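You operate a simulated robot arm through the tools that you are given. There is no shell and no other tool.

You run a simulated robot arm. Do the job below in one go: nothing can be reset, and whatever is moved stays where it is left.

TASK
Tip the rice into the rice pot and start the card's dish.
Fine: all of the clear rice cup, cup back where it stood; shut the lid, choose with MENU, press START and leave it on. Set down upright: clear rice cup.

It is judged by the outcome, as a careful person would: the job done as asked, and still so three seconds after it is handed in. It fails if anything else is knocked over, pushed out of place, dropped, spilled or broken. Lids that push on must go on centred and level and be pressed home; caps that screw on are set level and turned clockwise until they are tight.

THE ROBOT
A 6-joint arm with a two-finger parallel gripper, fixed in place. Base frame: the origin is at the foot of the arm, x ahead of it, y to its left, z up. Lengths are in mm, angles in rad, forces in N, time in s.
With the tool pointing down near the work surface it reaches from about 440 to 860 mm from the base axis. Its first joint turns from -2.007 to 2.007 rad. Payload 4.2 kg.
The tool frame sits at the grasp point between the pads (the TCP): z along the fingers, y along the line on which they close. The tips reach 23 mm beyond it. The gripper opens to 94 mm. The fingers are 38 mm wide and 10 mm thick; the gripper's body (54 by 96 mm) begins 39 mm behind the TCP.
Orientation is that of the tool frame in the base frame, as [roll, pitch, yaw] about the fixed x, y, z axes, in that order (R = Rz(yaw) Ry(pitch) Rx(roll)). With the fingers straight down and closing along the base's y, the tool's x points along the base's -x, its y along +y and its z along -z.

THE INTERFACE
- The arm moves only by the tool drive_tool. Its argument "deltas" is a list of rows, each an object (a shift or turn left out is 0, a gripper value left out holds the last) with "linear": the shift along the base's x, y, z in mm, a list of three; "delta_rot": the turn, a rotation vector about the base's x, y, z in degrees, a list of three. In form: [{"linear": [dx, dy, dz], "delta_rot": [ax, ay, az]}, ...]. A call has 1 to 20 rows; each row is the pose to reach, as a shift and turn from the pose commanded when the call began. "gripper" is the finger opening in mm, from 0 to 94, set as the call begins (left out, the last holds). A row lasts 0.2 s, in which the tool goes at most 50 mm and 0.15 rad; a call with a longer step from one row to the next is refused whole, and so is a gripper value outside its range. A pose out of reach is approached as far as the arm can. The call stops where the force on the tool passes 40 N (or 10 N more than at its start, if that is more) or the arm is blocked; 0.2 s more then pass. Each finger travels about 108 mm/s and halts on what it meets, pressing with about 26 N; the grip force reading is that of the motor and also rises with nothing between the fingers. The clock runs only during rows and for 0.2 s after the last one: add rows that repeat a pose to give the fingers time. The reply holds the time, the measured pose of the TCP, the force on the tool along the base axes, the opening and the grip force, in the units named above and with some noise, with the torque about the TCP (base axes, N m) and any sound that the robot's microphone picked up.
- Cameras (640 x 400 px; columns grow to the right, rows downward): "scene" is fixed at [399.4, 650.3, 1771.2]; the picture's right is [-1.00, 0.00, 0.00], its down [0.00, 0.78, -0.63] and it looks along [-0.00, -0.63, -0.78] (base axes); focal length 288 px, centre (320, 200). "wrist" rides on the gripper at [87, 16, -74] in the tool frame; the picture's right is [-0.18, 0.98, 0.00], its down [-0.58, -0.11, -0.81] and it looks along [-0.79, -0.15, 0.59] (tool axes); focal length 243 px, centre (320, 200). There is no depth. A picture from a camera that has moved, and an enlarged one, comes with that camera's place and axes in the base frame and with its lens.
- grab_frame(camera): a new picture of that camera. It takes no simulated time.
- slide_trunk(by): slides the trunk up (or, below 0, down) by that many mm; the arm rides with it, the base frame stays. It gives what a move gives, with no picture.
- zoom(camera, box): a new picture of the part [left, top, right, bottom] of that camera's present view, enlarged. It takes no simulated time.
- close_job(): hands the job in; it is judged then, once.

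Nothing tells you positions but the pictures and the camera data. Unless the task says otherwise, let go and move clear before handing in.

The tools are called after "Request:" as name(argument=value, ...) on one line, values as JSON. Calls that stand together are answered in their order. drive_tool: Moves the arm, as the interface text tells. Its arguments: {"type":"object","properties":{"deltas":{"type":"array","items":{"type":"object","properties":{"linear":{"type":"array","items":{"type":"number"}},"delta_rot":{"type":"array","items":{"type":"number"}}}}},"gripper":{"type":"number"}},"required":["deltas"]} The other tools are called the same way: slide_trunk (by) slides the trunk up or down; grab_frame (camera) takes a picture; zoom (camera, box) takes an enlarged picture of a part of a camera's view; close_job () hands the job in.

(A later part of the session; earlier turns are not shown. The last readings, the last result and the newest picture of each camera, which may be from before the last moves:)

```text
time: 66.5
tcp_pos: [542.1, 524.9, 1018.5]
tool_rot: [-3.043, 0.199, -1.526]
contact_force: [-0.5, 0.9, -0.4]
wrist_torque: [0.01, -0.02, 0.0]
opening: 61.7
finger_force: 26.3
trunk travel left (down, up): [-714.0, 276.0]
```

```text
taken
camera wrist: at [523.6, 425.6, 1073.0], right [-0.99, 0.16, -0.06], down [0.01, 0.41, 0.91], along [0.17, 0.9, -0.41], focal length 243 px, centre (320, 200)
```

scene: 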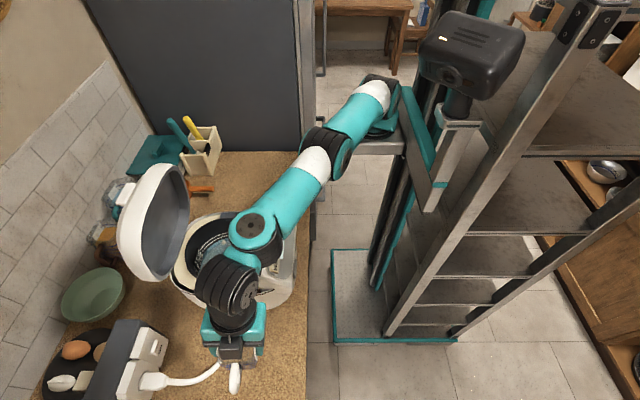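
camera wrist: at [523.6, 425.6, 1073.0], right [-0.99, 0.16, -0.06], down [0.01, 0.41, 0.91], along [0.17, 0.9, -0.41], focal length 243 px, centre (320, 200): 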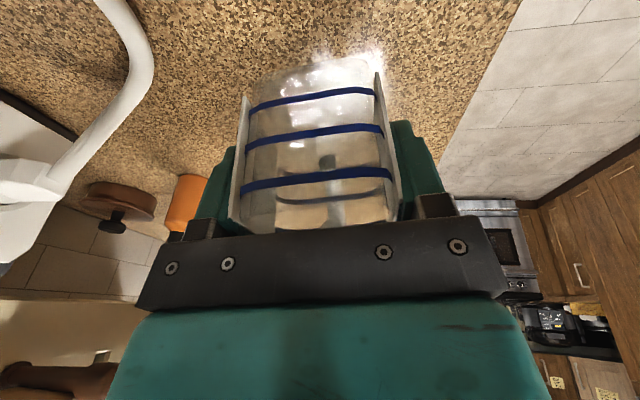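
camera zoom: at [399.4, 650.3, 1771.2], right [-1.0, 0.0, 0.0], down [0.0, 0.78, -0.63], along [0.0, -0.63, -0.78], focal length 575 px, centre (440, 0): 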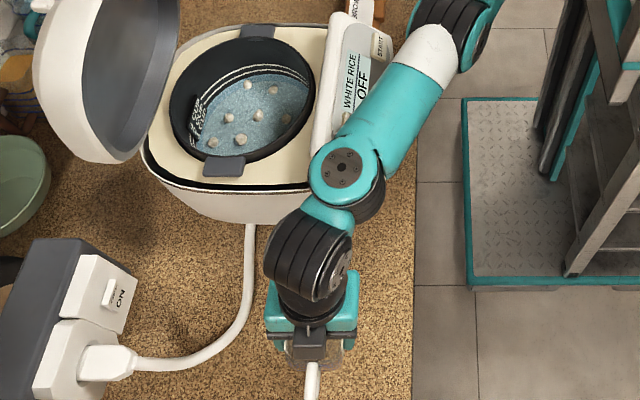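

Request:
slide_trunk(by=-38)

Request:
drive_tool(deltas=[{"linear": [0, 0, -3]}, {"linear": [0, 0, -6]}, {"linear": [0, 0, -6]}])

Request:
drive_tool(deltas=[{"linear": [0, 0, -1.5]}, {"linear": [0, 0, -3]}, {"linear": [0, 0, -3]}])

Request:
grab_frame(camera="wrist")

Request:
zoom(camera="scene", box=[220, 310, 320, 400])

```text
time: 67.3
tcp_pos: [542.2, 524.9, 979.8]
tool_rot: [-3.042, 0.198, -1.524]
contact_force: [0.1, -0.4, -0.2]
wrist_torque: [0.02, 0.03, -0.01]
opening: 61.5
finger_force: 25.8
trunk travel left (down, up): [-676.0, 314.0]
```

```text
time: 68.2
tcp_pos: [542.0, 525.1, 974.4]
tool_rot: [-3.043, 0.201, -1.526]
contact_force: [-0.2, 0.0, -0.6]
wrist_torque: [0.0, -0.02, -0.02]
opening: 61.5
finger_force: 25.7
trunk travel left (down, up): [-676.0, 314.0]
```

```text
time: 69.0
tcp_pos: [542.4, 526.0, 970.3]
tool_rot: [-3.042, 0.2, -1.524]
contact_force: [0.5, 0.2, 0.4]
wrist_torque: [-0.01, 0.0, 0.05]
opening: 61.7
finger_force: 26.8
trunk travel left (down, up): [-676.0, 314.0]
```

```text
taken
camera wrist: at [523.8, 425.2, 1025.4], right [-0.99, 0.16, -0.06], down [0.01, 0.41, 0.91], along [0.17, 0.9, -0.41], focal length 243 px, centre (320, 200)
```

wrist: 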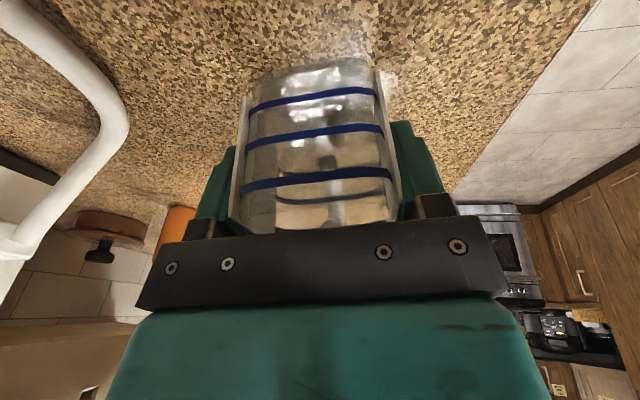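

```text
4.44 times, centred on (270, 355) of scene
camera zoom: at [399.4, 650.3, 1771.2], right [-1.0, 0.0, 0.0], down [0.0, 0.78, -0.63], along [0.0, -0.63, -0.78], focal length 1278 px, centre (542, -489)
```

zoom: 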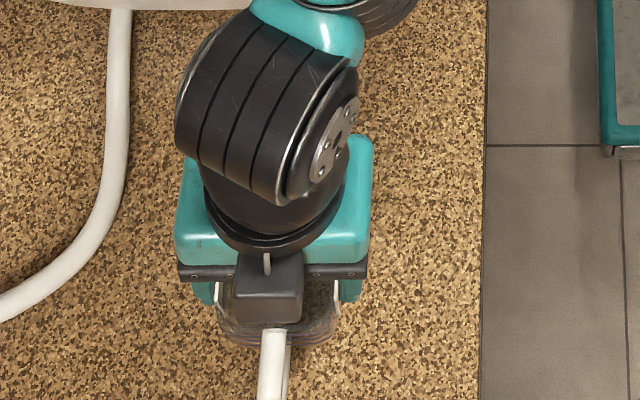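

I'm within 2 mm of the original grasp height. I'll go down the last bit and check for touch before releasing.

Request:
drive_tool(deltas=[{"linear": [0, 0, -1]}, {"linear": [0, 0, -1.9]}, {"linear": [0, 0, -1.9]}])

Request:
zoom(camera="wrist", box=[200, 30, 440, 240])

```text
time: 69.8
tcp_pos: [543.0, 524.4, 970.4]
tool_rot: [-3.039, 0.201, -1.525]
contact_force: [0.0, -0.9, 7.4]
wrist_torque: [0.23, 0.22, 0.03]
opening: 61.5
finger_force: 25.8
trunk travel left (down, up): [-676.0, 314.0]
```

```text
1.90 times, centred on (320, 135) of wrist
camera zoom: at [523.9, 425.2, 1024.9], right [-0.99, 0.16, -0.06], down [0.01, 0.41, 0.91], along [0.17, 0.9, -0.4], focal length 462 px, centre (320, 324)
```

zoom: 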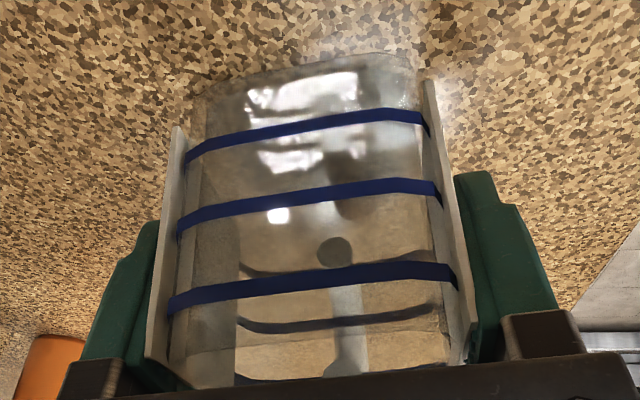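

The cup is touching the counter with 7 N. Releasing now.

Request:
drive_tool(deltas=[{"linear": [0, 0, 0]}, {"linear": [0, 0, 0]}, {"linear": [0, 0, 0]}, {"linear": [0, 0, 0]}], gripper=94)

Request:
grab_frame(camera="wrist")

Request:
zoom(camera="scene", box=[220, 310, 320, 400])

```text
time: 70.8
tcp_pos: [542.4, 524.7, 968.9]
tool_rot: [-3.042, 0.198, -1.525]
contact_force: [-0.3, 0.9, -0.5]
wrist_torque: [-0.03, 0.02, 0.01]
opening: 94.1
finger_force: 0.2
trunk travel left (down, up): [-676.0, 314.0]
```

```text
taken
camera wrist: at [523.9, 425.3, 1024.0], right [-0.99, 0.16, -0.06], down [0.01, 0.41, 0.91], along [0.17, 0.9, -0.41], focal length 243 px, centre (320, 200)
```

wrist: 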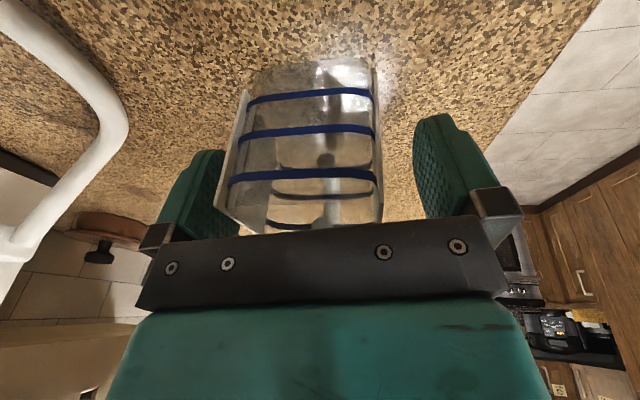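

```text
4.44 times, centred on (270, 355) of scene
camera zoom: at [399.4, 650.3, 1771.2], right [-1.0, 0.0, 0.0], down [0.0, 0.78, -0.63], along [0.0, -0.63, -0.78], focal length 1278 px, centre (542, -489)
```

zoom: 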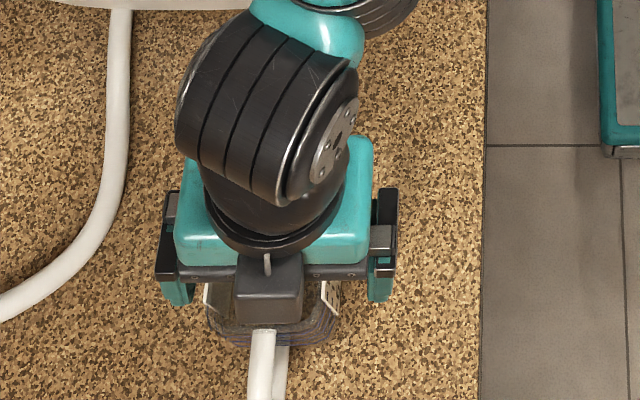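

The cup sits upright but has ended up about 6–7 mm toward +x, because it levelled out as it was released. I'll correct that by shifting the hand -6.5 mm in x, gripping gently and releasing again.

Request:
drive_tool(deltas=[{"linear": [-3, 0, 0]}, {"linear": [-6.5, 0, 0]}, {"linear": [-6.5, 0, 0]}])

Request:
drive_tool(deltas=[{"linear": [0, 0, 0]}, {"linear": [0, 0, 0]}, {"linear": [0, 0, 0]}, {"linear": [0, 0, 0]}, {"linear": [0, 0, 0]}], gripper=58)

Request:
drive_tool(deltas=[{"linear": [0, 0, 0]}, {"linear": [0, 0, 0]}, {"linear": [0, 0, 0]}, {"linear": [0, 0, 0]}], gripper=94)

Request:
grab_frame(camera="wrist")

Request:
zoom(camera="scene", box=[220, 310, 320, 400])

```text
time: 71.5
tcp_pos: [536.2, 525.0, 969.4]
tool_rot: [-3.043, 0.199, -1.526]
contact_force: [-0.2, -0.5, 0.0]
wrist_torque: [0.01, -0.01, 0.0]
opening: 94.1
finger_force: 0.1
trunk travel left (down, up): [-676.0, 314.0]
```

```text
time: 72.8
tcp_pos: [534.8, 524.3, 969.4]
tool_rot: [-3.041, 0.199, -1.525]
contact_force: [-1.2, 0.1, 2.6]
wrist_torque: [0.0, 0.12, 0.02]
opening: 61.6
finger_force: 26.1
trunk travel left (down, up): [-676.0, 314.0]
```

```text
time: 73.8
tcp_pos: [534.9, 524.3, 968.0]
tool_rot: [-3.042, 0.199, -1.525]
contact_force: [0.0, 0.6, 0.0]
wrist_torque: [-0.01, 0.01, 0.02]
opening: 94.0
finger_force: 0.0
trunk travel left (down, up): [-676.0, 314.0]
```

```text
taken
camera wrist: at [516.8, 425.3, 1024.2], right [-0.99, 0.16, -0.06], down [0.01, 0.41, 0.91], along [0.17, 0.9, -0.41], focal length 243 px, centre (320, 200)
```

wrist: 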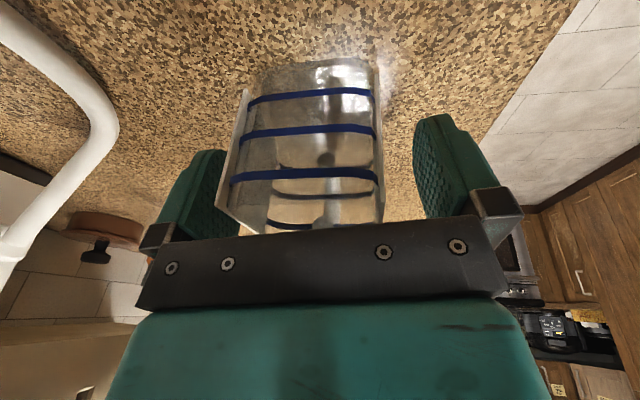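

```text
4.44 times, centred on (270, 355) of scene
camera zoom: at [399.4, 650.3, 1771.2], right [-1.0, 0.0, 0.0], down [0.0, 0.78, -0.63], along [0.0, -0.63, -0.78], focal length 1278 px, centre (542, -489)
```

zoom: 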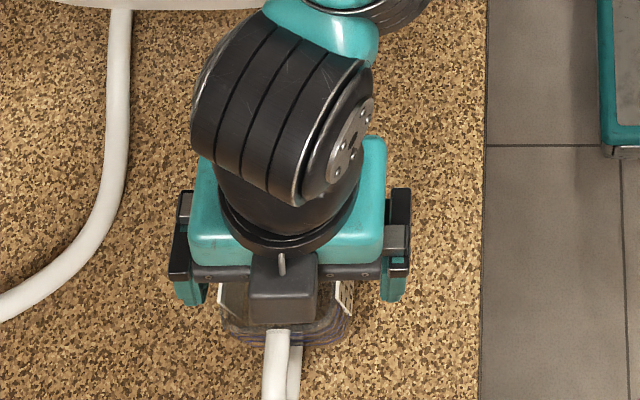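

The cup is back in position and free. I'll rise straight up and compare its place with the original picture.

Request:
slide_trunk(by=60)

Request:
slide_trunk(by=190)

Request:
drive_tool(deltas=[{"linear": [-3, -25, 2], "delta_rot": [-2, 0.9, 0]}, {"linear": [-7, -60, 5], "delta_rot": [-5, 2.2, 0]}, {"linear": [-11, -95, 8], "delta_rot": [-9, 3.9, 0]}, {"linear": [-15, -130, 12], "delta_rot": [-11.8, 5.1, 0]}, {"linear": [-15, -130, 12], "delta_rot": [-11.8, 5.1, 0]}])

Request:
zoom(camera="scene", box=[220, 330, 300, 400])

Request:
grab_frame(camera="wrist")

Request:
grab_frame(camera="scene")

```text
time: 74.8
tcp_pos: [534.9, 525.3, 1029.3]
tool_rot: [-3.043, 0.199, -1.526]
contact_force: [0.0, -1.1, 0.0]
wrist_torque: [0.0, 0.01, 0.02]
opening: 94.2
finger_force: 0.0
trunk travel left (down, up): [-736.0, 254.0]
```

```text
time: 76.8
tcp_pos: [535.3, 524.6, 1219.4]
tool_rot: [-3.042, 0.2, -1.525]
contact_force: [0.0, -0.4, -1.3]
wrist_torque: [0.04, 0.02, 0.05]
opening: 94.0
finger_force: 0.1
trunk travel left (down, up): [-926.0, 64.0]
```

```text
time: 78.0
tcp_pos: [518.6, 393.7, 1230.8]
tool_rot: [-3.137, -0.004, -1.536]
contact_force: [0.4, 0.3, 0.5]
wrist_torque: [-0.04, -0.02, 0.01]
opening: 94.1
finger_force: 0.1
trunk travel left (down, up): [-926.0, 64.0]
```

```text
5.71 times, centred on (260, 365) of scene
camera zoom: at [399.4, 650.3, 1771.2], right [-1.0, 0.0, 0.0], down [0.0, 0.78, -0.63], along [0.0, -0.63, -0.78], focal length 1643 px, centre (663, -743)
```

zoom: 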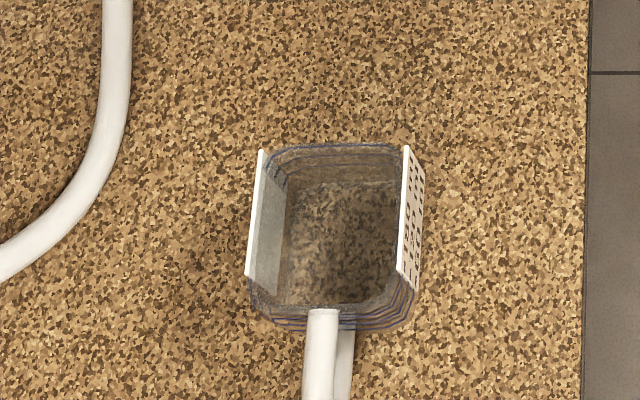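

```text
taken
camera wrist: at [505.7, 307.0, 1306.4], right [-0.99, 0.15, 0.0], down [0.09, 0.59, 0.8], along [0.12, 0.79, -0.59], focal length 243 px, centre (320, 200)
```

wrist: 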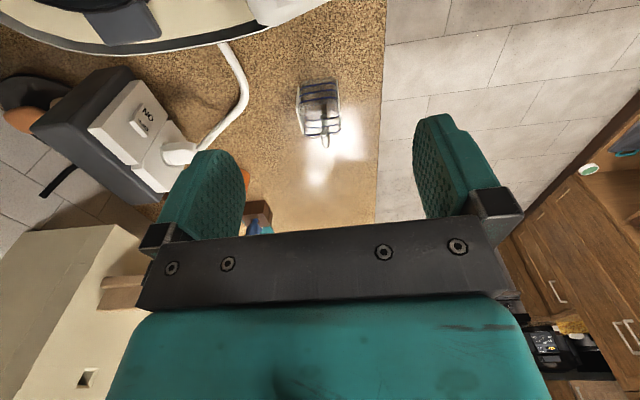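

```text
taken
```

scene: 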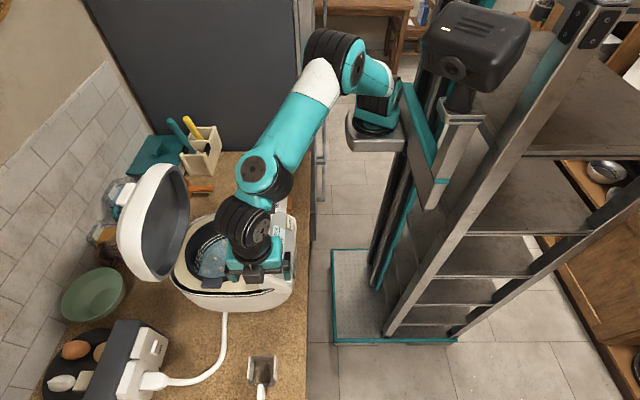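

The cup's outline matches its original place to within a pixel or two, upright and empty. Next is the lid. I'll turn the camera toward the cooker and tilt it up for a good look at the open lid before touching it.

Request:
drive_tool(deltas=[{"linear": [-4, -12, 8], "delta_rot": [0, 0, -7.5]}, {"linear": [-8, -24, 16], "delta_rot": [0, 0, -15]}, {"linear": [-12, -36, 24], "delta_rot": [0, 0, -22.5]}, {"linear": [-16, -48, 32], "delta_rot": [0, 0, -30]}, {"linear": [-20, -60, 40], "delta_rot": [0, 0, -37.5]}, {"linear": [-24, -72, 48], "delta_rot": [0, 0, -45]}, {"linear": [-28, -84, 56], "delta_rot": [0, 0, -52.5]}, {"linear": [-32, -96, 60], "delta_rot": [0, 0, -60]}, {"linear": [-36, -108, 65], "delta_rot": [0, 0, -67.5]}, {"linear": [-40, -120, 70], "delta_rot": [0, 0, -75]}, {"linear": [-40, -130, 70], "delta_rot": [0, 0, -82.5]}, {"linear": [-40, -134, 70], "delta_rot": [0, 0, -92]}, {"linear": [-40, -134, 70], "delta_rot": [0, 0, -92]}], gripper=0)

Request:
drive_tool(deltas=[{"delta_rot": [0, -7.5, 0]}, {"delta_rot": [0, -15, 0]}, {"delta_rot": [0, -22.5, 0]}, {"delta_rot": [0, -30, 0]}, {"delta_rot": [0, -36, 0]}, {"delta_rot": [0, -36, 0]}])

Request:
grab_frame(camera="wrist")

Request:
grab_frame(camera="scene")

```text
refused: row 12 steps farther than a row can; nothing moved
```

```text
time: 79.4
tcp_pos: [520.3, 394.8, 1230.6]
tool_rot: [-2.508, -0.025, -1.544]
contact_force: [-0.6, -0.5, 0.3]
wrist_torque: [0.03, -0.01, -0.02]
opening: 94.1
finger_force: 0.0
trunk travel left (down, up): [-926.0, 64.0]
```

```text
taken
camera wrist: at [465.7, 308.1, 1284.9], right [-0.8, 0.15, -0.59], down [-0.4, 0.59, 0.7], along [0.45, 0.8, -0.41], focal length 243 px, centre (320, 200)
```

wrist: 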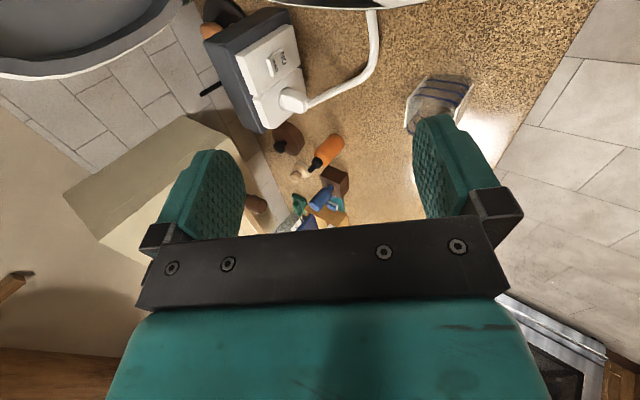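

```text
taken
```

scene: 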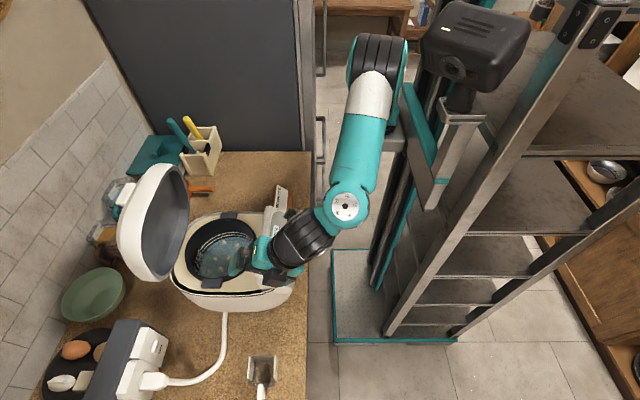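

The first call was refused because one row was too large, so only the tilt happened; no harm done. I'll undo the tilt, then make the turn with smaller steps.

Request:
drive_tool(deltas=[{"delta_rot": [0, 7.5, 0]}, {"delta_rot": [0, 15, 0]}, {"delta_rot": [0, 22.5, 0]}, {"delta_rot": [0, 30, 0]}, {"delta_rot": [0, 36, 0]}, {"delta_rot": [0, 36, 0]}], gripper=0)

Request:
drive_tool(deltas=[{"linear": [-4, -12, 8], "delta_rot": [0, 0, -7.5]}, {"linear": [-8, -24, 16], "delta_rot": [0, 0, -15]}, {"linear": [-12, -36, 24], "delta_rot": [0, 0, -22.5]}, {"linear": [-16, -48, 32], "delta_rot": [0, 0, -30]}, {"linear": [-20, -60, 40], "delta_rot": [0, 0, -37.5]}, {"linear": [-24, -72, 48], "delta_rot": [0, 0, -45]}, {"linear": [-28, -84, 56], "delta_rot": [0, 0, -52.5]}, {"linear": [-32, -96, 60], "delta_rot": [0, 0, -60]}, {"linear": [-36, -108, 65], "delta_rot": [0, 0, -67.5]}, {"linear": [-40, -120, 70], "delta_rot": [0, 0, -75]}, {"linear": [-40, -130, 70], "delta_rot": [0, 0, -82.5]}, {"linear": [-40, -134, 70], "delta_rot": [0, 0, -90]}, {"linear": [-40, -134, 70], "delta_rot": [0, 0, -92]}, {"linear": [-40, -134, 70], "delta_rot": [0, 0, -92]}])

Request:
grab_frame(camera="wrist")

Request:
grab_frame(camera="scene")

```text
time: 80.8
tcp_pos: [520.1, 396.1, 1232.3]
tool_rot: [-3.14, -0.007, -1.536]
contact_force: [0.6, 0.0, -0.8]
wrist_torque: [0.02, 0.0, 0.05]
opening: 0.2
finger_force: 25.6
trunk travel left (down, up): [-926.0, 64.0]
```

```text
time: 83.8
tcp_pos: [481.2, 259.7, 1300.4]
tool_rot: [-3.14, -0.004, 3.14]
contact_force: [-0.7, -0.2, 0.2]
wrist_torque: [0.0, 0.03, -0.01]
opening: 0.0
finger_force: 26.6
trunk travel left (down, up): [-926.0, 64.0]
```

```text
taken
camera wrist: at [395.4, 277.5, 1376.5], right [0.18, 0.98, 0.0], down [0.58, -0.11, 0.8], along [0.79, -0.15, -0.59], focal length 243 px, centre (320, 200)
```

wrist: 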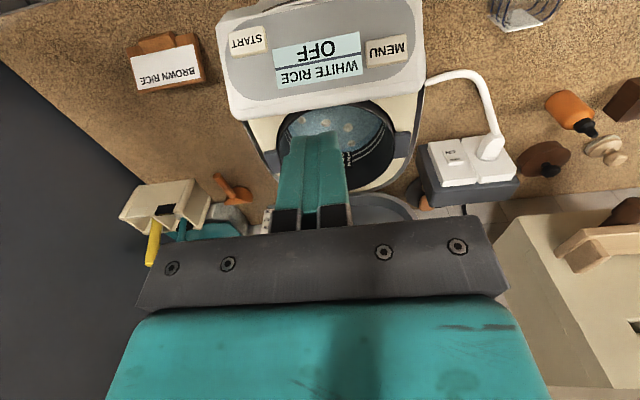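

```text
taken
```

scene: 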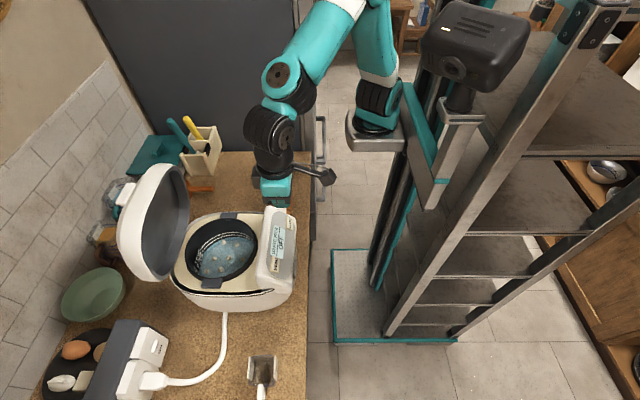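

This is a good view of the panel. I'll take accurate button positions, then tilt up to see the lid.

Request:
zoom(camera="wrist", box=[200, 0, 440, 150])

Request:
drive_tool(deltas=[{"delta_rot": [0, -7.5, 0]}, {"delta_rot": [0, -15, 0]}, {"delta_rot": [0, -22.5, 0]}, {"delta_rot": [0, -30, 0]}, {"delta_rot": [0, -37.5, 0]}, {"delta_rot": [0, -42, 0]}, {"delta_rot": [0, -42, 0]}])

Request:
grab_frame(camera="wrist")

Request:
zoom(camera="scene", box=[90, 120, 310, 330])

```text
2.67 times, centred on (320, 75) of wrist
camera zoom: at [395.4, 277.5, 1376.5], right [0.18, 0.98, 0.0], down [0.58, -0.11, 0.8], along [0.79, -0.15, -0.59], focal length 647 px, centre (320, 533)
```

zoom: 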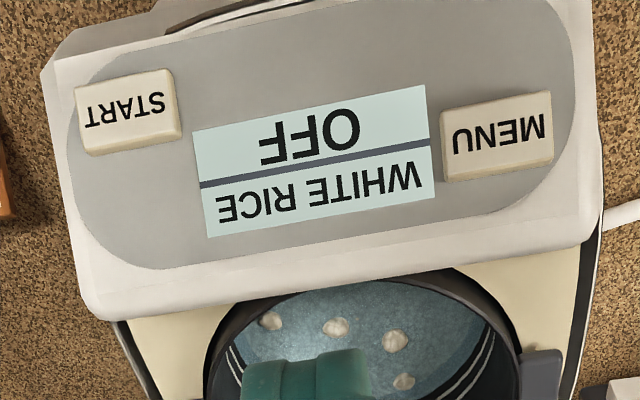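

```text
time: 85.4
tcp_pos: [479.6, 260.7, 1299.5]
tool_rot: [-3.138, 0.729, 3.141]
contact_force: [0.4, 0.3, 0.2]
wrist_torque: [-0.02, -0.04, 0.02]
opening: 0.1
finger_force: 26.6
trunk travel left (down, up): [-926.0, 64.0]
```

```text
taken
camera wrist: at [366.9, 277.6, 1299.5], right [0.14, 0.98, 0.12], down [-0.1, -0.11, 0.99], along [0.98, -0.15, 0.09], focal length 243 px, centre (320, 200)
```

wrist: 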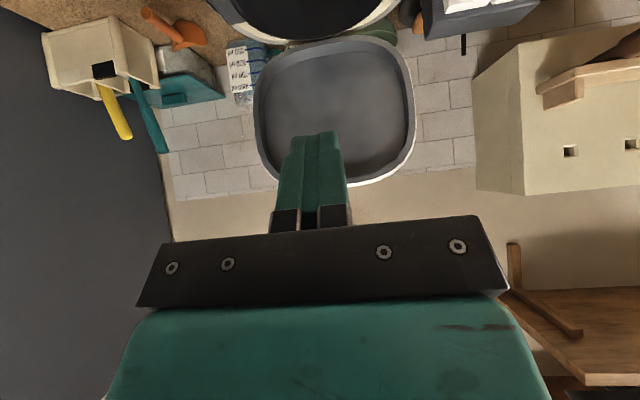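

```text
1.90 times, centred on (200, 225) of scene
camera zoom: at [399.4, 650.3, 1771.2], right [-1.0, 0.0, 0.0], down [0.0, 0.78, -0.63], along [0.0, -0.63, -0.78], focal length 548 px, centre (549, 152)
```

zoom: 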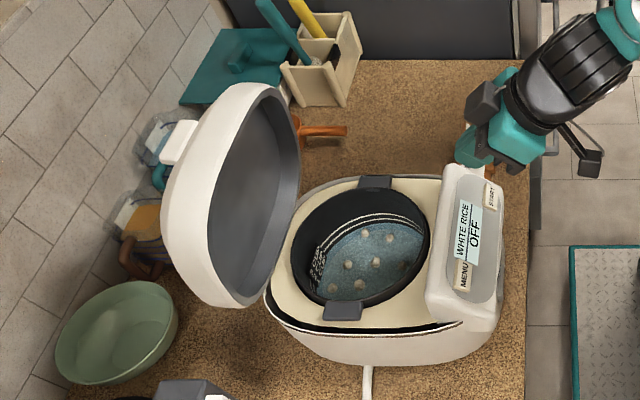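

I can see the lid from the front: about 257 mm wide, centred near y 258, with its top near z 1315. I'll enlarge it to get its geometry and latch.

Request:
zoom(camera="wrist", box=[200, 0, 460, 240])

Request:
zoom(camera="scene", box=[100, 130, 220, 310])

```text
1.67 times, centred on (330, 120) of wrist
camera zoom: at [366.9, 277.6, 1299.5], right [0.14, 0.98, 0.12], down [-0.1, -0.11, 0.99], along [0.98, -0.15, 0.09], focal length 404 px, centre (303, 333)
```

zoom: 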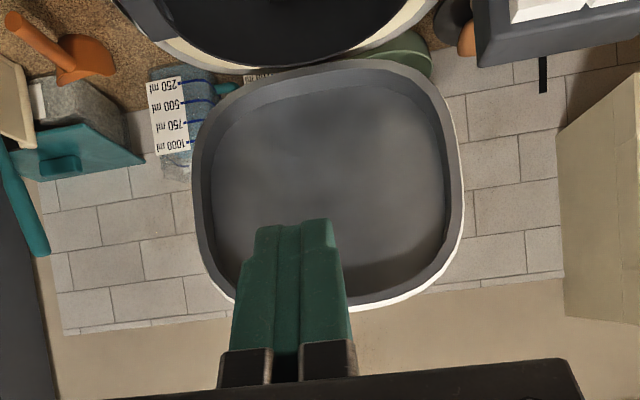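

```text
2.22 times, centred on (160, 220) of scene
camera zoom: at [399.4, 650.3, 1771.2], right [-1.0, 0.0, 0.0], down [0.0, 0.78, -0.63], along [0.0, -0.63, -0.78], focal length 639 px, centre (676, 156)
```

zoom: 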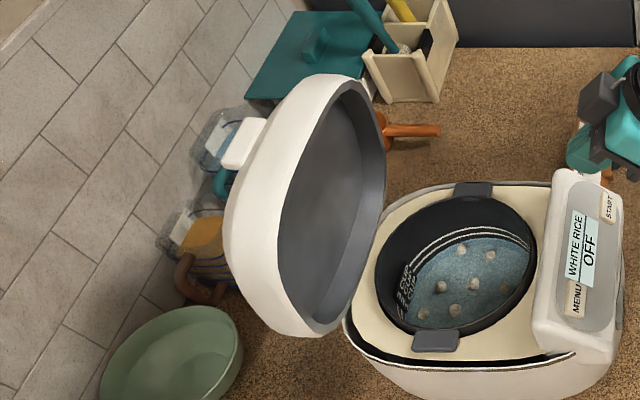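

The lid stands almost vertical with its rim near x 745–765 and the dome behind it. I'll straddle its top edge from above near y 185 with open fingers, then swing it down with the rear finger. First I'll untilt, raise the trunk and turn the hand.

Request:
drive_tool(deltas=[{"delta_rot": [0, 7.5, 0]}, {"delta_rot": [0, 15, 0]}, {"delta_rot": [0, 22.5, 0]}, {"delta_rot": [0, 30, 0]}, {"delta_rot": [0, 37.5, 0]}, {"delta_rot": [0, 42, 0]}, {"delta_rot": [0, 42, 0]}], gripper=94)

Request:
slide_trunk(by=62)

Request:
drive_tool(deltas=[{"linear": [8, -4, 3], "delta_rot": [0, 0, -7]}, {"linear": [20, -8, 6], "delta_rot": [0, 0, -14]}, {"linear": [32, -12, 9], "delta_rot": [0, 0, -21]}, {"linear": [46, -16, 12], "delta_rot": [0, 0, -28]}, {"linear": [60, -20, 15], "delta_rot": [0, 0, -35]}, {"linear": [74, -26, 18], "delta_rot": [0, 0, -42]}, {"linear": [88, -32, 21], "delta_rot": [0, 0, -49]}, {"linear": [102, -38, 24], "delta_rot": [0, 0, -56]}, {"linear": [116, -44, 27], "delta_rot": [0, 0, -63]}, {"linear": [130, -50, 30], "delta_rot": [0, 0, -70]}, {"linear": [140, -56, 33], "delta_rot": [0, 0, -77]}, {"linear": [150, -62, 36], "delta_rot": [0, 0, -84]}, {"linear": [160, -68, 38], "delta_rot": [0, 0, -91]}, {"linear": [170, -72, 40], "delta_rot": [0, 0, -98]}, {"linear": [180, -75, 40], "delta_rot": [0, 0, -103.5]}, {"linear": [180, -75, 40], "delta_rot": [0, 0, -103.5]}])

Request:
grab_frame(camera="wrist")

Request:
grab_frame(camera="scene")

```text
time: 87.0
tcp_pos: [480.5, 260.1, 1300.5]
tool_rot: [-3.137, -0.004, -3.14]
contact_force: [0.2, 0.2, -0.2]
wrist_torque: [0.01, 0.02, 0.02]
opening: 94.0
finger_force: 0.0
trunk travel left (down, up): [-926.0, 64.0]
```

```text
time: 88.0
tcp_pos: [479.8, 260.3, 1363.0]
tool_rot: [-3.136, -0.004, 3.141]
contact_force: [-0.4, 0.6, 0.3]
wrist_torque: [0.01, 0.01, 0.01]
opening: 93.9
finger_force: 0.1
trunk travel left (down, up): [-988.0, 2.0]
```

```text
time: 91.5
tcp_pos: [659.4, 185.8, 1402.8]
tool_rot: [-3.138, -0.003, 1.334]
contact_force: [0.0, -0.1, -0.7]
wrist_torque: [0.0, 0.01, -0.02]
opening: 93.7
finger_force: 0.2
trunk travel left (down, up): [-988.0, 2.0]
```

```text
taken
camera wrist: at [696.4, 266.2, 1479.6], right [0.91, -0.41, 0.0], down [-0.24, -0.54, 0.8], along [-0.33, -0.73, -0.59], focal length 243 px, centre (320, 200)
```

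wrist: 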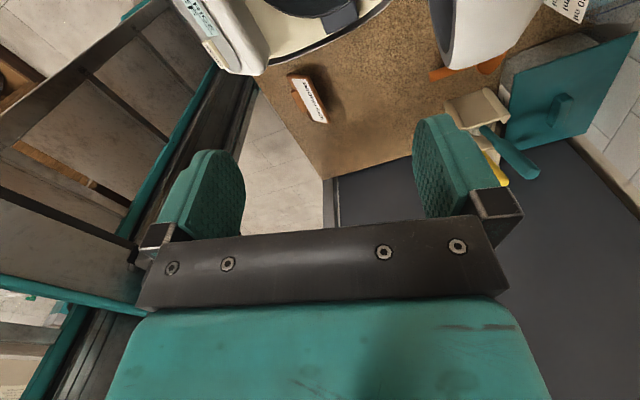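

```text
taken
```

scene: 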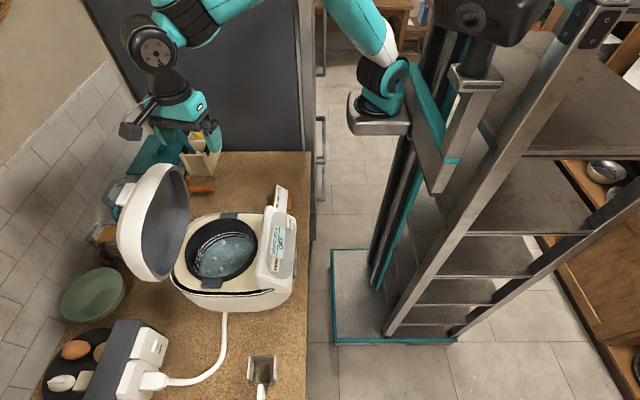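

Request:
zoom(camera="wrist", box=[360, 0, 640, 175])

Request:
zoom(camera="scene", box=[90, 60, 250, 300])

```text
2.29 times, centred on (500, 88) of wrist
camera zoom: at [696.4, 266.2, 1479.6], right [0.91, -0.41, 0.0], down [-0.24, -0.54, 0.8], along [-0.33, -0.73, -0.59], focal length 555 px, centre (-91, 457)
```

zoom: 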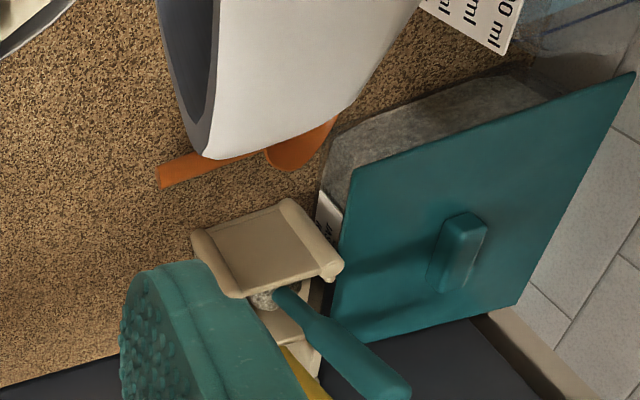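

```text
1.67 times, centred on (170, 180) of scene
camera zoom: at [399.4, 650.3, 1771.2], right [-1.0, 0.0, 0.0], down [0.0, 0.78, -0.63], along [0.0, -0.63, -0.78], focal length 479 px, centre (570, 233)
```

zoom: 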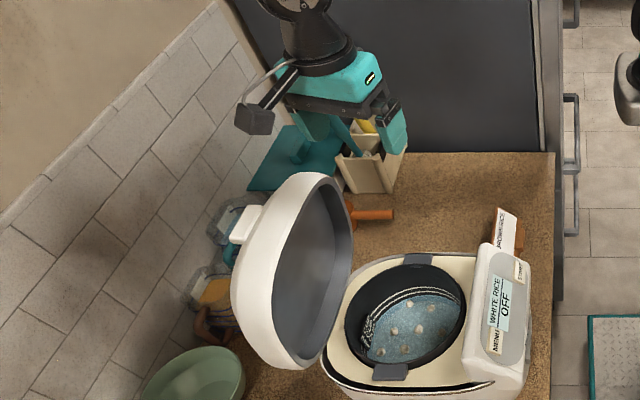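

From above, the lid's top edge is about 65 mm thick. Closed fingers reaching over the top and down behind it near y 160 will be cleaner than straddling, and that spot avoids the knob on the back of the dome. I'll move over and behind the lid, staying above it.

Request:
drive_tool(deltas=[{"linear": [0, 0, 0]}, {"linear": [30, -5, 0], "delta_rot": [0.9, -4.9, 0]}, {"linear": [60, -10, 0], "delta_rot": [1.7, -9.8, 0]}, {"linear": [95, -15, 0], "delta_rot": [2.6, -14.8, 0]}, {"linear": [130, -20, -10], "delta_rot": [3.5, -19.7, 0]}, {"linear": [155, -25, -30], "delta_rot": [3.5, -19.7, 0]}, {"linear": [172, -26, -52], "delta_rot": [3.5, -19.7, 0]}, {"linear": [172, -26, -52], "delta_rot": [3.5, -19.7, 0]}], gripper=0)

Request:
grab_frame(camera="wrist")

Request:
zoom(camera="scene", box=[90, 60, 250, 300])

```text
time: 93.2
tcp_pos: [832.4, 159.3, 1350.4]
tool_rot: [2.822, -0.142, 1.358]
contact_force: [-0.5, -0.2, 0.4]
wrist_torque: [-0.01, 0.0, -0.01]
opening: 0.0
finger_force: 25.9
trunk travel left (down, up): [-988.0, 2.0]
```

```text
taken
camera wrist: at [840.9, 234.2, 1438.9], right [0.86, -0.42, 0.28], down [-0.49, -0.59, 0.64], along [-0.1, -0.69, -0.71], focal length 243 px, centre (320, 200)
```

wrist: 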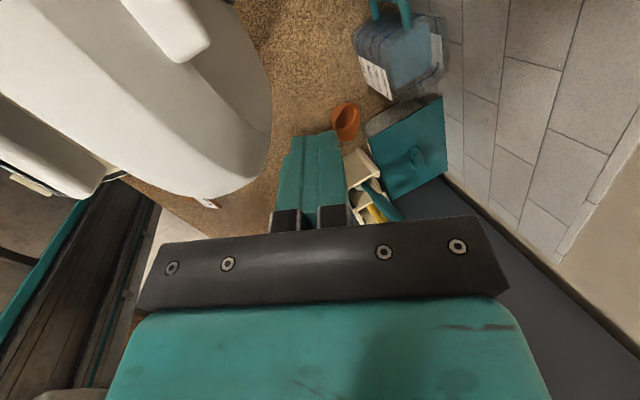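

```text
1.67 times, centred on (170, 180) of scene
camera zoom: at [399.4, 650.3, 1771.2], right [-1.0, 0.0, 0.0], down [0.0, 0.78, -0.63], along [0.0, -0.63, -0.78], focal length 479 px, centre (570, 233)
```

zoom: 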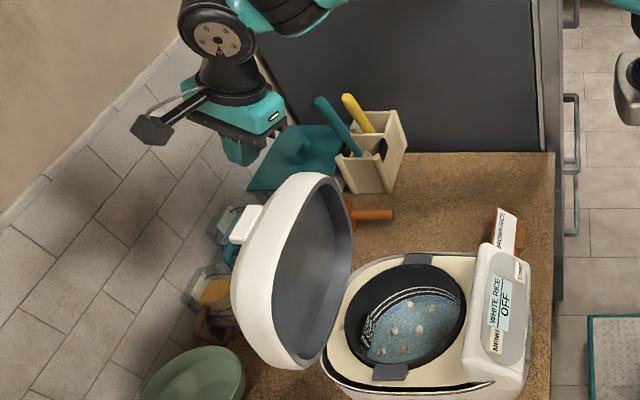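

The fingers are just behind the dome and above it, clear of the knob. I'll descend about 50 mm behind the lid.

Request:
drive_tool(deltas=[{"linear": [0, 0, -15]}, {"linear": [0, 0, -30]}, {"linear": [0, 0, -45]}, {"linear": [0, 0, -54]}, {"linear": [0, 0, -54]}])

Request:
grab_frame(camera="wrist")

Request:
zoom(camera="scene", box=[90, 60, 250, 300])

```text
time: 94.5
tcp_pos: [832.7, 159.5, 1300.4]
tool_rot: [2.819, -0.144, 1.36]
contact_force: [-0.7, -0.3, 19.0]
wrist_torque: [-0.13, 1.09, 0.07]
opening: 0.0
finger_force: 26.1
trunk travel left (down, up): [-988.0, 2.0]
```

```text
taken
camera wrist: at [840.3, 234.0, 1388.2], right [0.86, -0.42, 0.28], down [-0.49, -0.59, 0.64], along [-0.1, -0.69, -0.72], focal length 243 px, centre (320, 200)
```

wrist: 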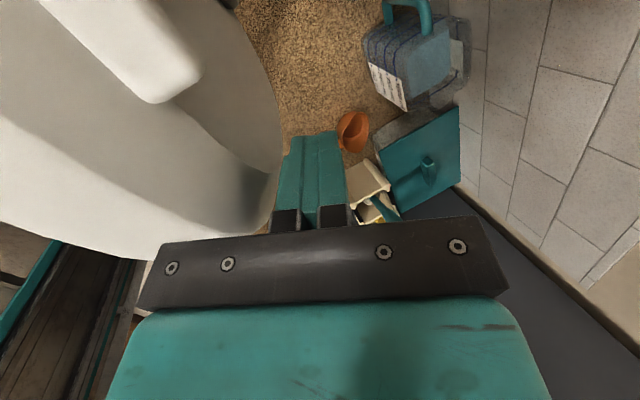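

```text
1.67 times, centred on (170, 180) of scene
camera zoom: at [399.4, 650.3, 1771.2], right [-1.0, 0.0, 0.0], down [0.0, 0.78, -0.63], along [0.0, -0.63, -0.78], focal length 479 px, centre (570, 233)
```

zoom: 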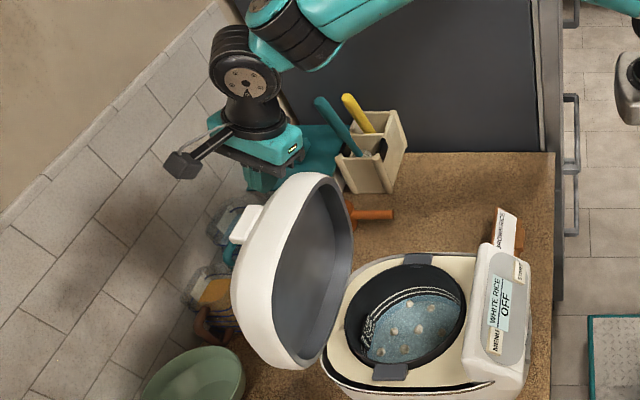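

The gripper body is touching the lid's top edge with 19 N. I'll back up a few millimetres, then begin pulling the lid forward gently.

Request:
drive_tool(deltas=[{"linear": [0, 0, 5]}, {"linear": [0, 0, 9]}, {"linear": [0, 0, 9]}])

Request:
drive_tool(deltas=[{"linear": [-6, 1, 0]}, {"linear": [-12, 2, 0]}, {"linear": [-18, 3, 0]}, {"linear": [-24, 4, 0]}, {"linear": [-30, 5, 0]}, {"linear": [-36, 6, 0]}])

Request:
grab_frame(camera="wrist")

Request:
zoom(camera="scene", box=[90, 60, 250, 300])

```text
time: 95.2
tcp_pos: [831.6, 159.7, 1305.7]
tool_rot: [2.823, -0.139, 1.358]
contact_force: [-0.6, 0.7, -0.5]
wrist_torque: [-0.02, -0.02, 0.01]
opening: 0.0
finger_force: 25.9
trunk travel left (down, up): [-988.0, 2.0]
```

```text
time: 96.7
tcp_pos: [795.8, 164.4, 1307.4]
tool_rot: [2.822, -0.142, 1.36]
contact_force: [0.1, 0.5, 1.3]
wrist_torque: [-0.01, 0.03, 0.01]
opening: 0.0
finger_force: 26.0
trunk travel left (down, up): [-988.0, 2.0]
```

```text
taken
camera wrist: at [804.2, 240.7, 1395.9], right [0.86, -0.42, 0.28], down [-0.49, -0.59, 0.64], along [-0.1, -0.69, -0.71], focal length 243 px, centre (320, 200)
```

wrist: 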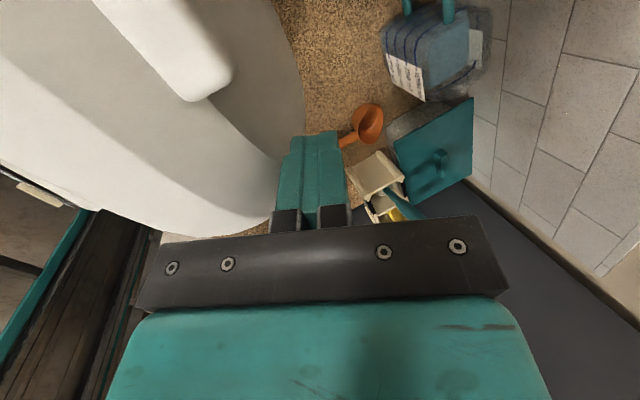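

```text
1.67 times, centred on (170, 180) of scene
camera zoom: at [399.4, 650.3, 1771.2], right [-1.0, 0.0, 0.0], down [0.0, 0.78, -0.63], along [0.0, -0.63, -0.78], focal length 479 px, centre (570, 233)
```

zoom: 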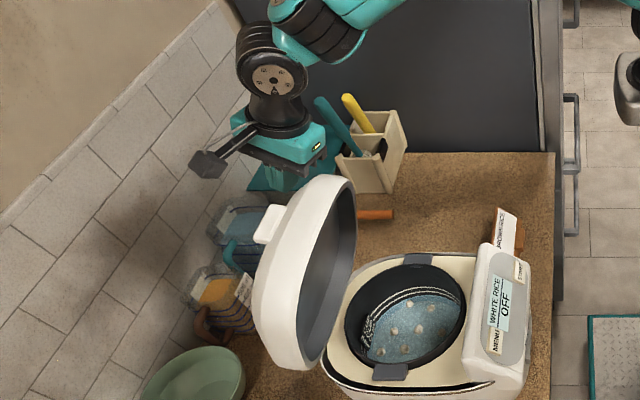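

The lid is swinging forward with hardly any force. I'll continue along the arc.

Request:
drive_tool(deltas=[{"linear": [-9, 1, 0]}, {"linear": [-18, 2, -1]}, {"linear": [-27, 3, -2]}, {"linear": [-36, 4, -4]}, {"linear": [-45, 5, -6]}, {"linear": [-54, 6, -8]}])

Request:
grab_frame(camera="wrist")

Request:
zoom(camera="scene", box=[90, 60, 250, 300])

```text
time: 98.0
tcp_pos: [742.2, 171.0, 1298.5]
tool_rot: [2.822, -0.143, 1.359]
contact_force: [0.3, 0.7, 0.2]
wrist_torque: [0.02, 0.05, 0.03]
opening: 0.0
finger_force: 25.5
trunk travel left (down, up): [-988.0, 2.0]
```

```text
taken
camera wrist: at [750.8, 246.6, 1386.7], right [0.87, -0.42, 0.28], down [-0.49, -0.59, 0.64], along [-0.1, -0.69, -0.71], focal length 243 px, centre (320, 200)
```

wrist: 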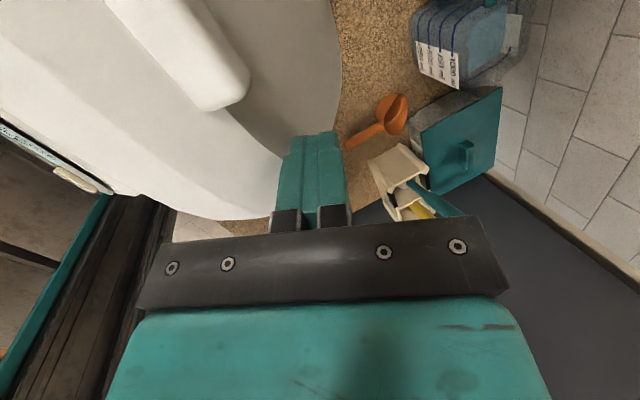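

```text
1.67 times, centred on (170, 180) of scene
camera zoom: at [399.4, 650.3, 1771.2], right [-1.0, 0.0, 0.0], down [0.0, 0.78, -0.63], along [0.0, -0.63, -0.78], focal length 479 px, centre (570, 233)
```

zoom: 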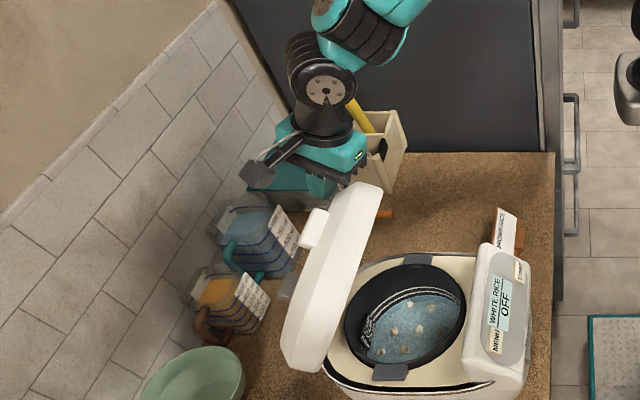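

Request:
drive_tool(deltas=[{"linear": [-9, 1, -3]}, {"linear": [-18, 2, -6]}, {"linear": [-27, 3, -10]}, {"linear": [-36, 4, -15]}, {"linear": [-45, 5, -20]}, {"linear": [-54, 6, -26]}])

Request:
grab_frame(camera="wrist")

Request:
zoom(camera="scene", box=[90, 60, 250, 300])

```text
time: 99.5
tcp_pos: [687.7, 179.2, 1272.1]
tool_rot: [2.823, -0.142, 1.359]
contact_force: [0.4, 0.4, 1.2]
wrist_torque: [-0.04, -0.01, -0.01]
opening: 0.0
finger_force: 25.7
trunk travel left (down, up): [-988.0, 2.0]
```

```text
taken
camera wrist: at [696.2, 253.9, 1360.9], right [0.86, -0.42, 0.28], down [-0.49, -0.59, 0.64], along [-0.1, -0.69, -0.71], focal length 243 px, centre (320, 200)
```

wrist: 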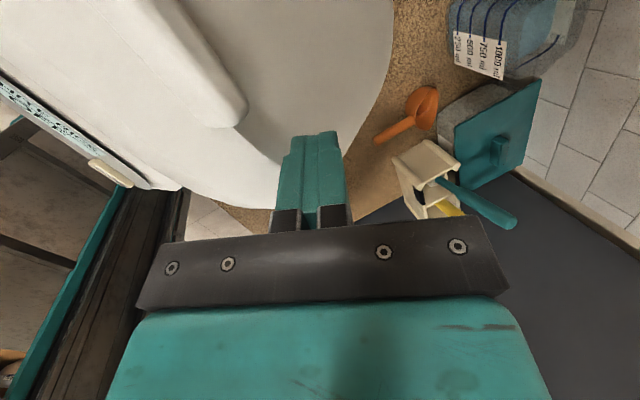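

```text
1.67 times, centred on (170, 180) of scene
camera zoom: at [399.4, 650.3, 1771.2], right [-1.0, 0.0, 0.0], down [0.0, 0.78, -0.63], along [0.0, -0.63, -0.78], focal length 479 px, centre (570, 233)
```

zoom: 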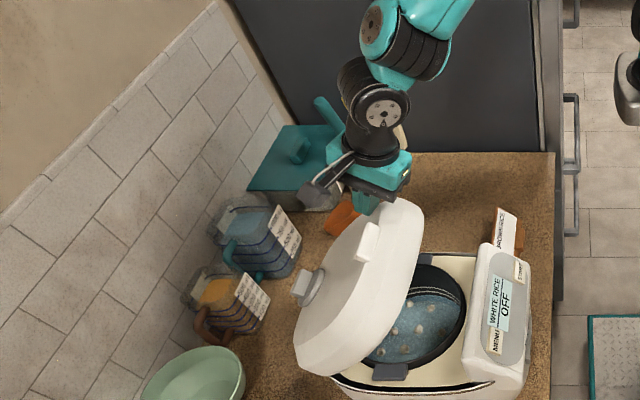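

The lid is about half shut and stays where I push it. I'll keep following the arc downward.

Request:
drive_tool(deltas=[{"linear": [-10, 1, -6]}, {"linear": [-20, 2, -12]}, {"linear": [-31, 3, -19]}, {"linear": [-41, 4, -27]}, {"linear": [-50, 5, -35]}, {"linear": [-59, 6, -44]}, {"linear": [-59, 6, -44]}])

Request:
grab_frame(camera="wrist")

Request:
zoom(camera="scene", box=[110, 90, 310, 320])

```text
time: 101.0
tcp_pos: [628.4, 183.5, 1227.5]
tool_rot: [2.823, -0.141, 1.36]
contact_force: [0.4, 0.3, 0.6]
wrist_torque: [0.02, 0.0, 0.02]
opening: 0.1
finger_force: 25.7
trunk travel left (down, up): [-988.0, 2.0]
```

```text
taken
camera wrist: at [638.1, 258.8, 1316.0], right [0.87, -0.42, 0.28], down [-0.49, -0.59, 0.64], along [-0.1, -0.69, -0.71], focal length 243 px, centre (320, 200)
```

wrist: 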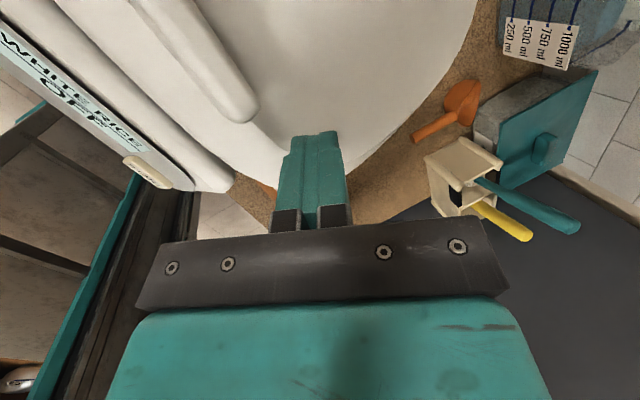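

```text
1.74 times, centred on (210, 205) of scene
camera zoom: at [399.4, 650.3, 1771.2], right [-1.0, 0.0, 0.0], down [0.0, 0.78, -0.63], along [0.0, -0.63, -0.78], focal length 500 px, centre (511, 191)
```

zoom: 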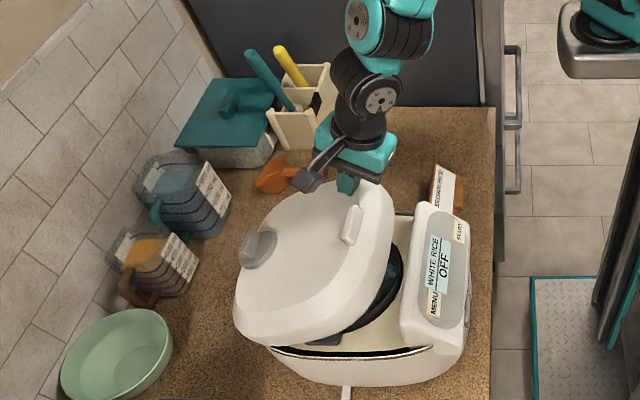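

Request:
drive_tool(deltas=[{"linear": [-8, 1, -8]}, {"linear": [-16, 1, -17]}, {"linear": [-23, 2, -27]}, {"linear": [-30, 2, -37]}, {"linear": [-36, 3, -48]}, {"linear": [-41, 3, -58]}, {"linear": [-41, 3, -58]}])

Request:
grab_frame(camera="wrist")

Request:
zoom(camera="scene", box=[110, 90, 310, 320])

```text
time: 102.7
tcp_pos: [588.4, 186.1, 1169.7]
tool_rot: [2.824, -0.141, 1.358]
contact_force: [1.2, 0.7, 0.8]
wrist_torque: [0.0, -0.02, -0.02]
opening: 0.0
finger_force: 26.2
trunk travel left (down, up): [-988.0, 2.0]
```

```text
taken
camera wrist: at [596.6, 261.7, 1258.4], right [0.86, -0.42, 0.28], down [-0.49, -0.59, 0.64], along [-0.1, -0.69, -0.71], focal length 243 px, centre (320, 200)
```

wrist: 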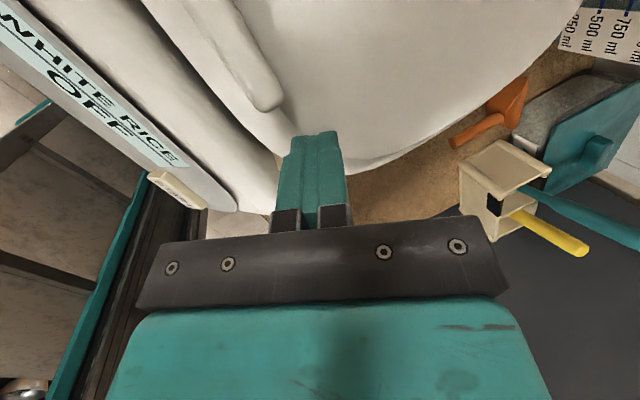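

```text
1.74 times, centred on (210, 205) of scene
camera zoom: at [399.4, 650.3, 1771.2], right [-1.0, 0.0, 0.0], down [0.0, 0.78, -0.63], along [0.0, -0.63, -0.78], focal length 500 px, centre (511, 191)
```

zoom: 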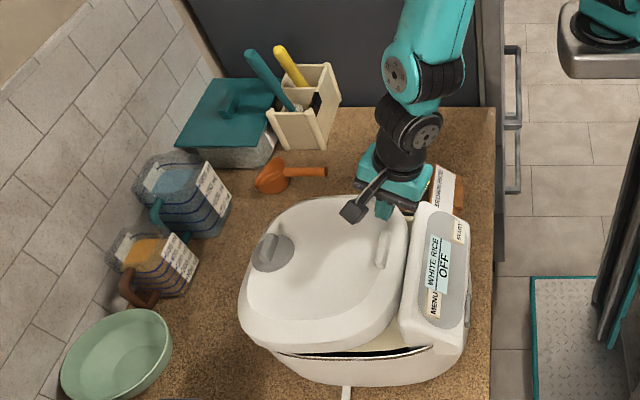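

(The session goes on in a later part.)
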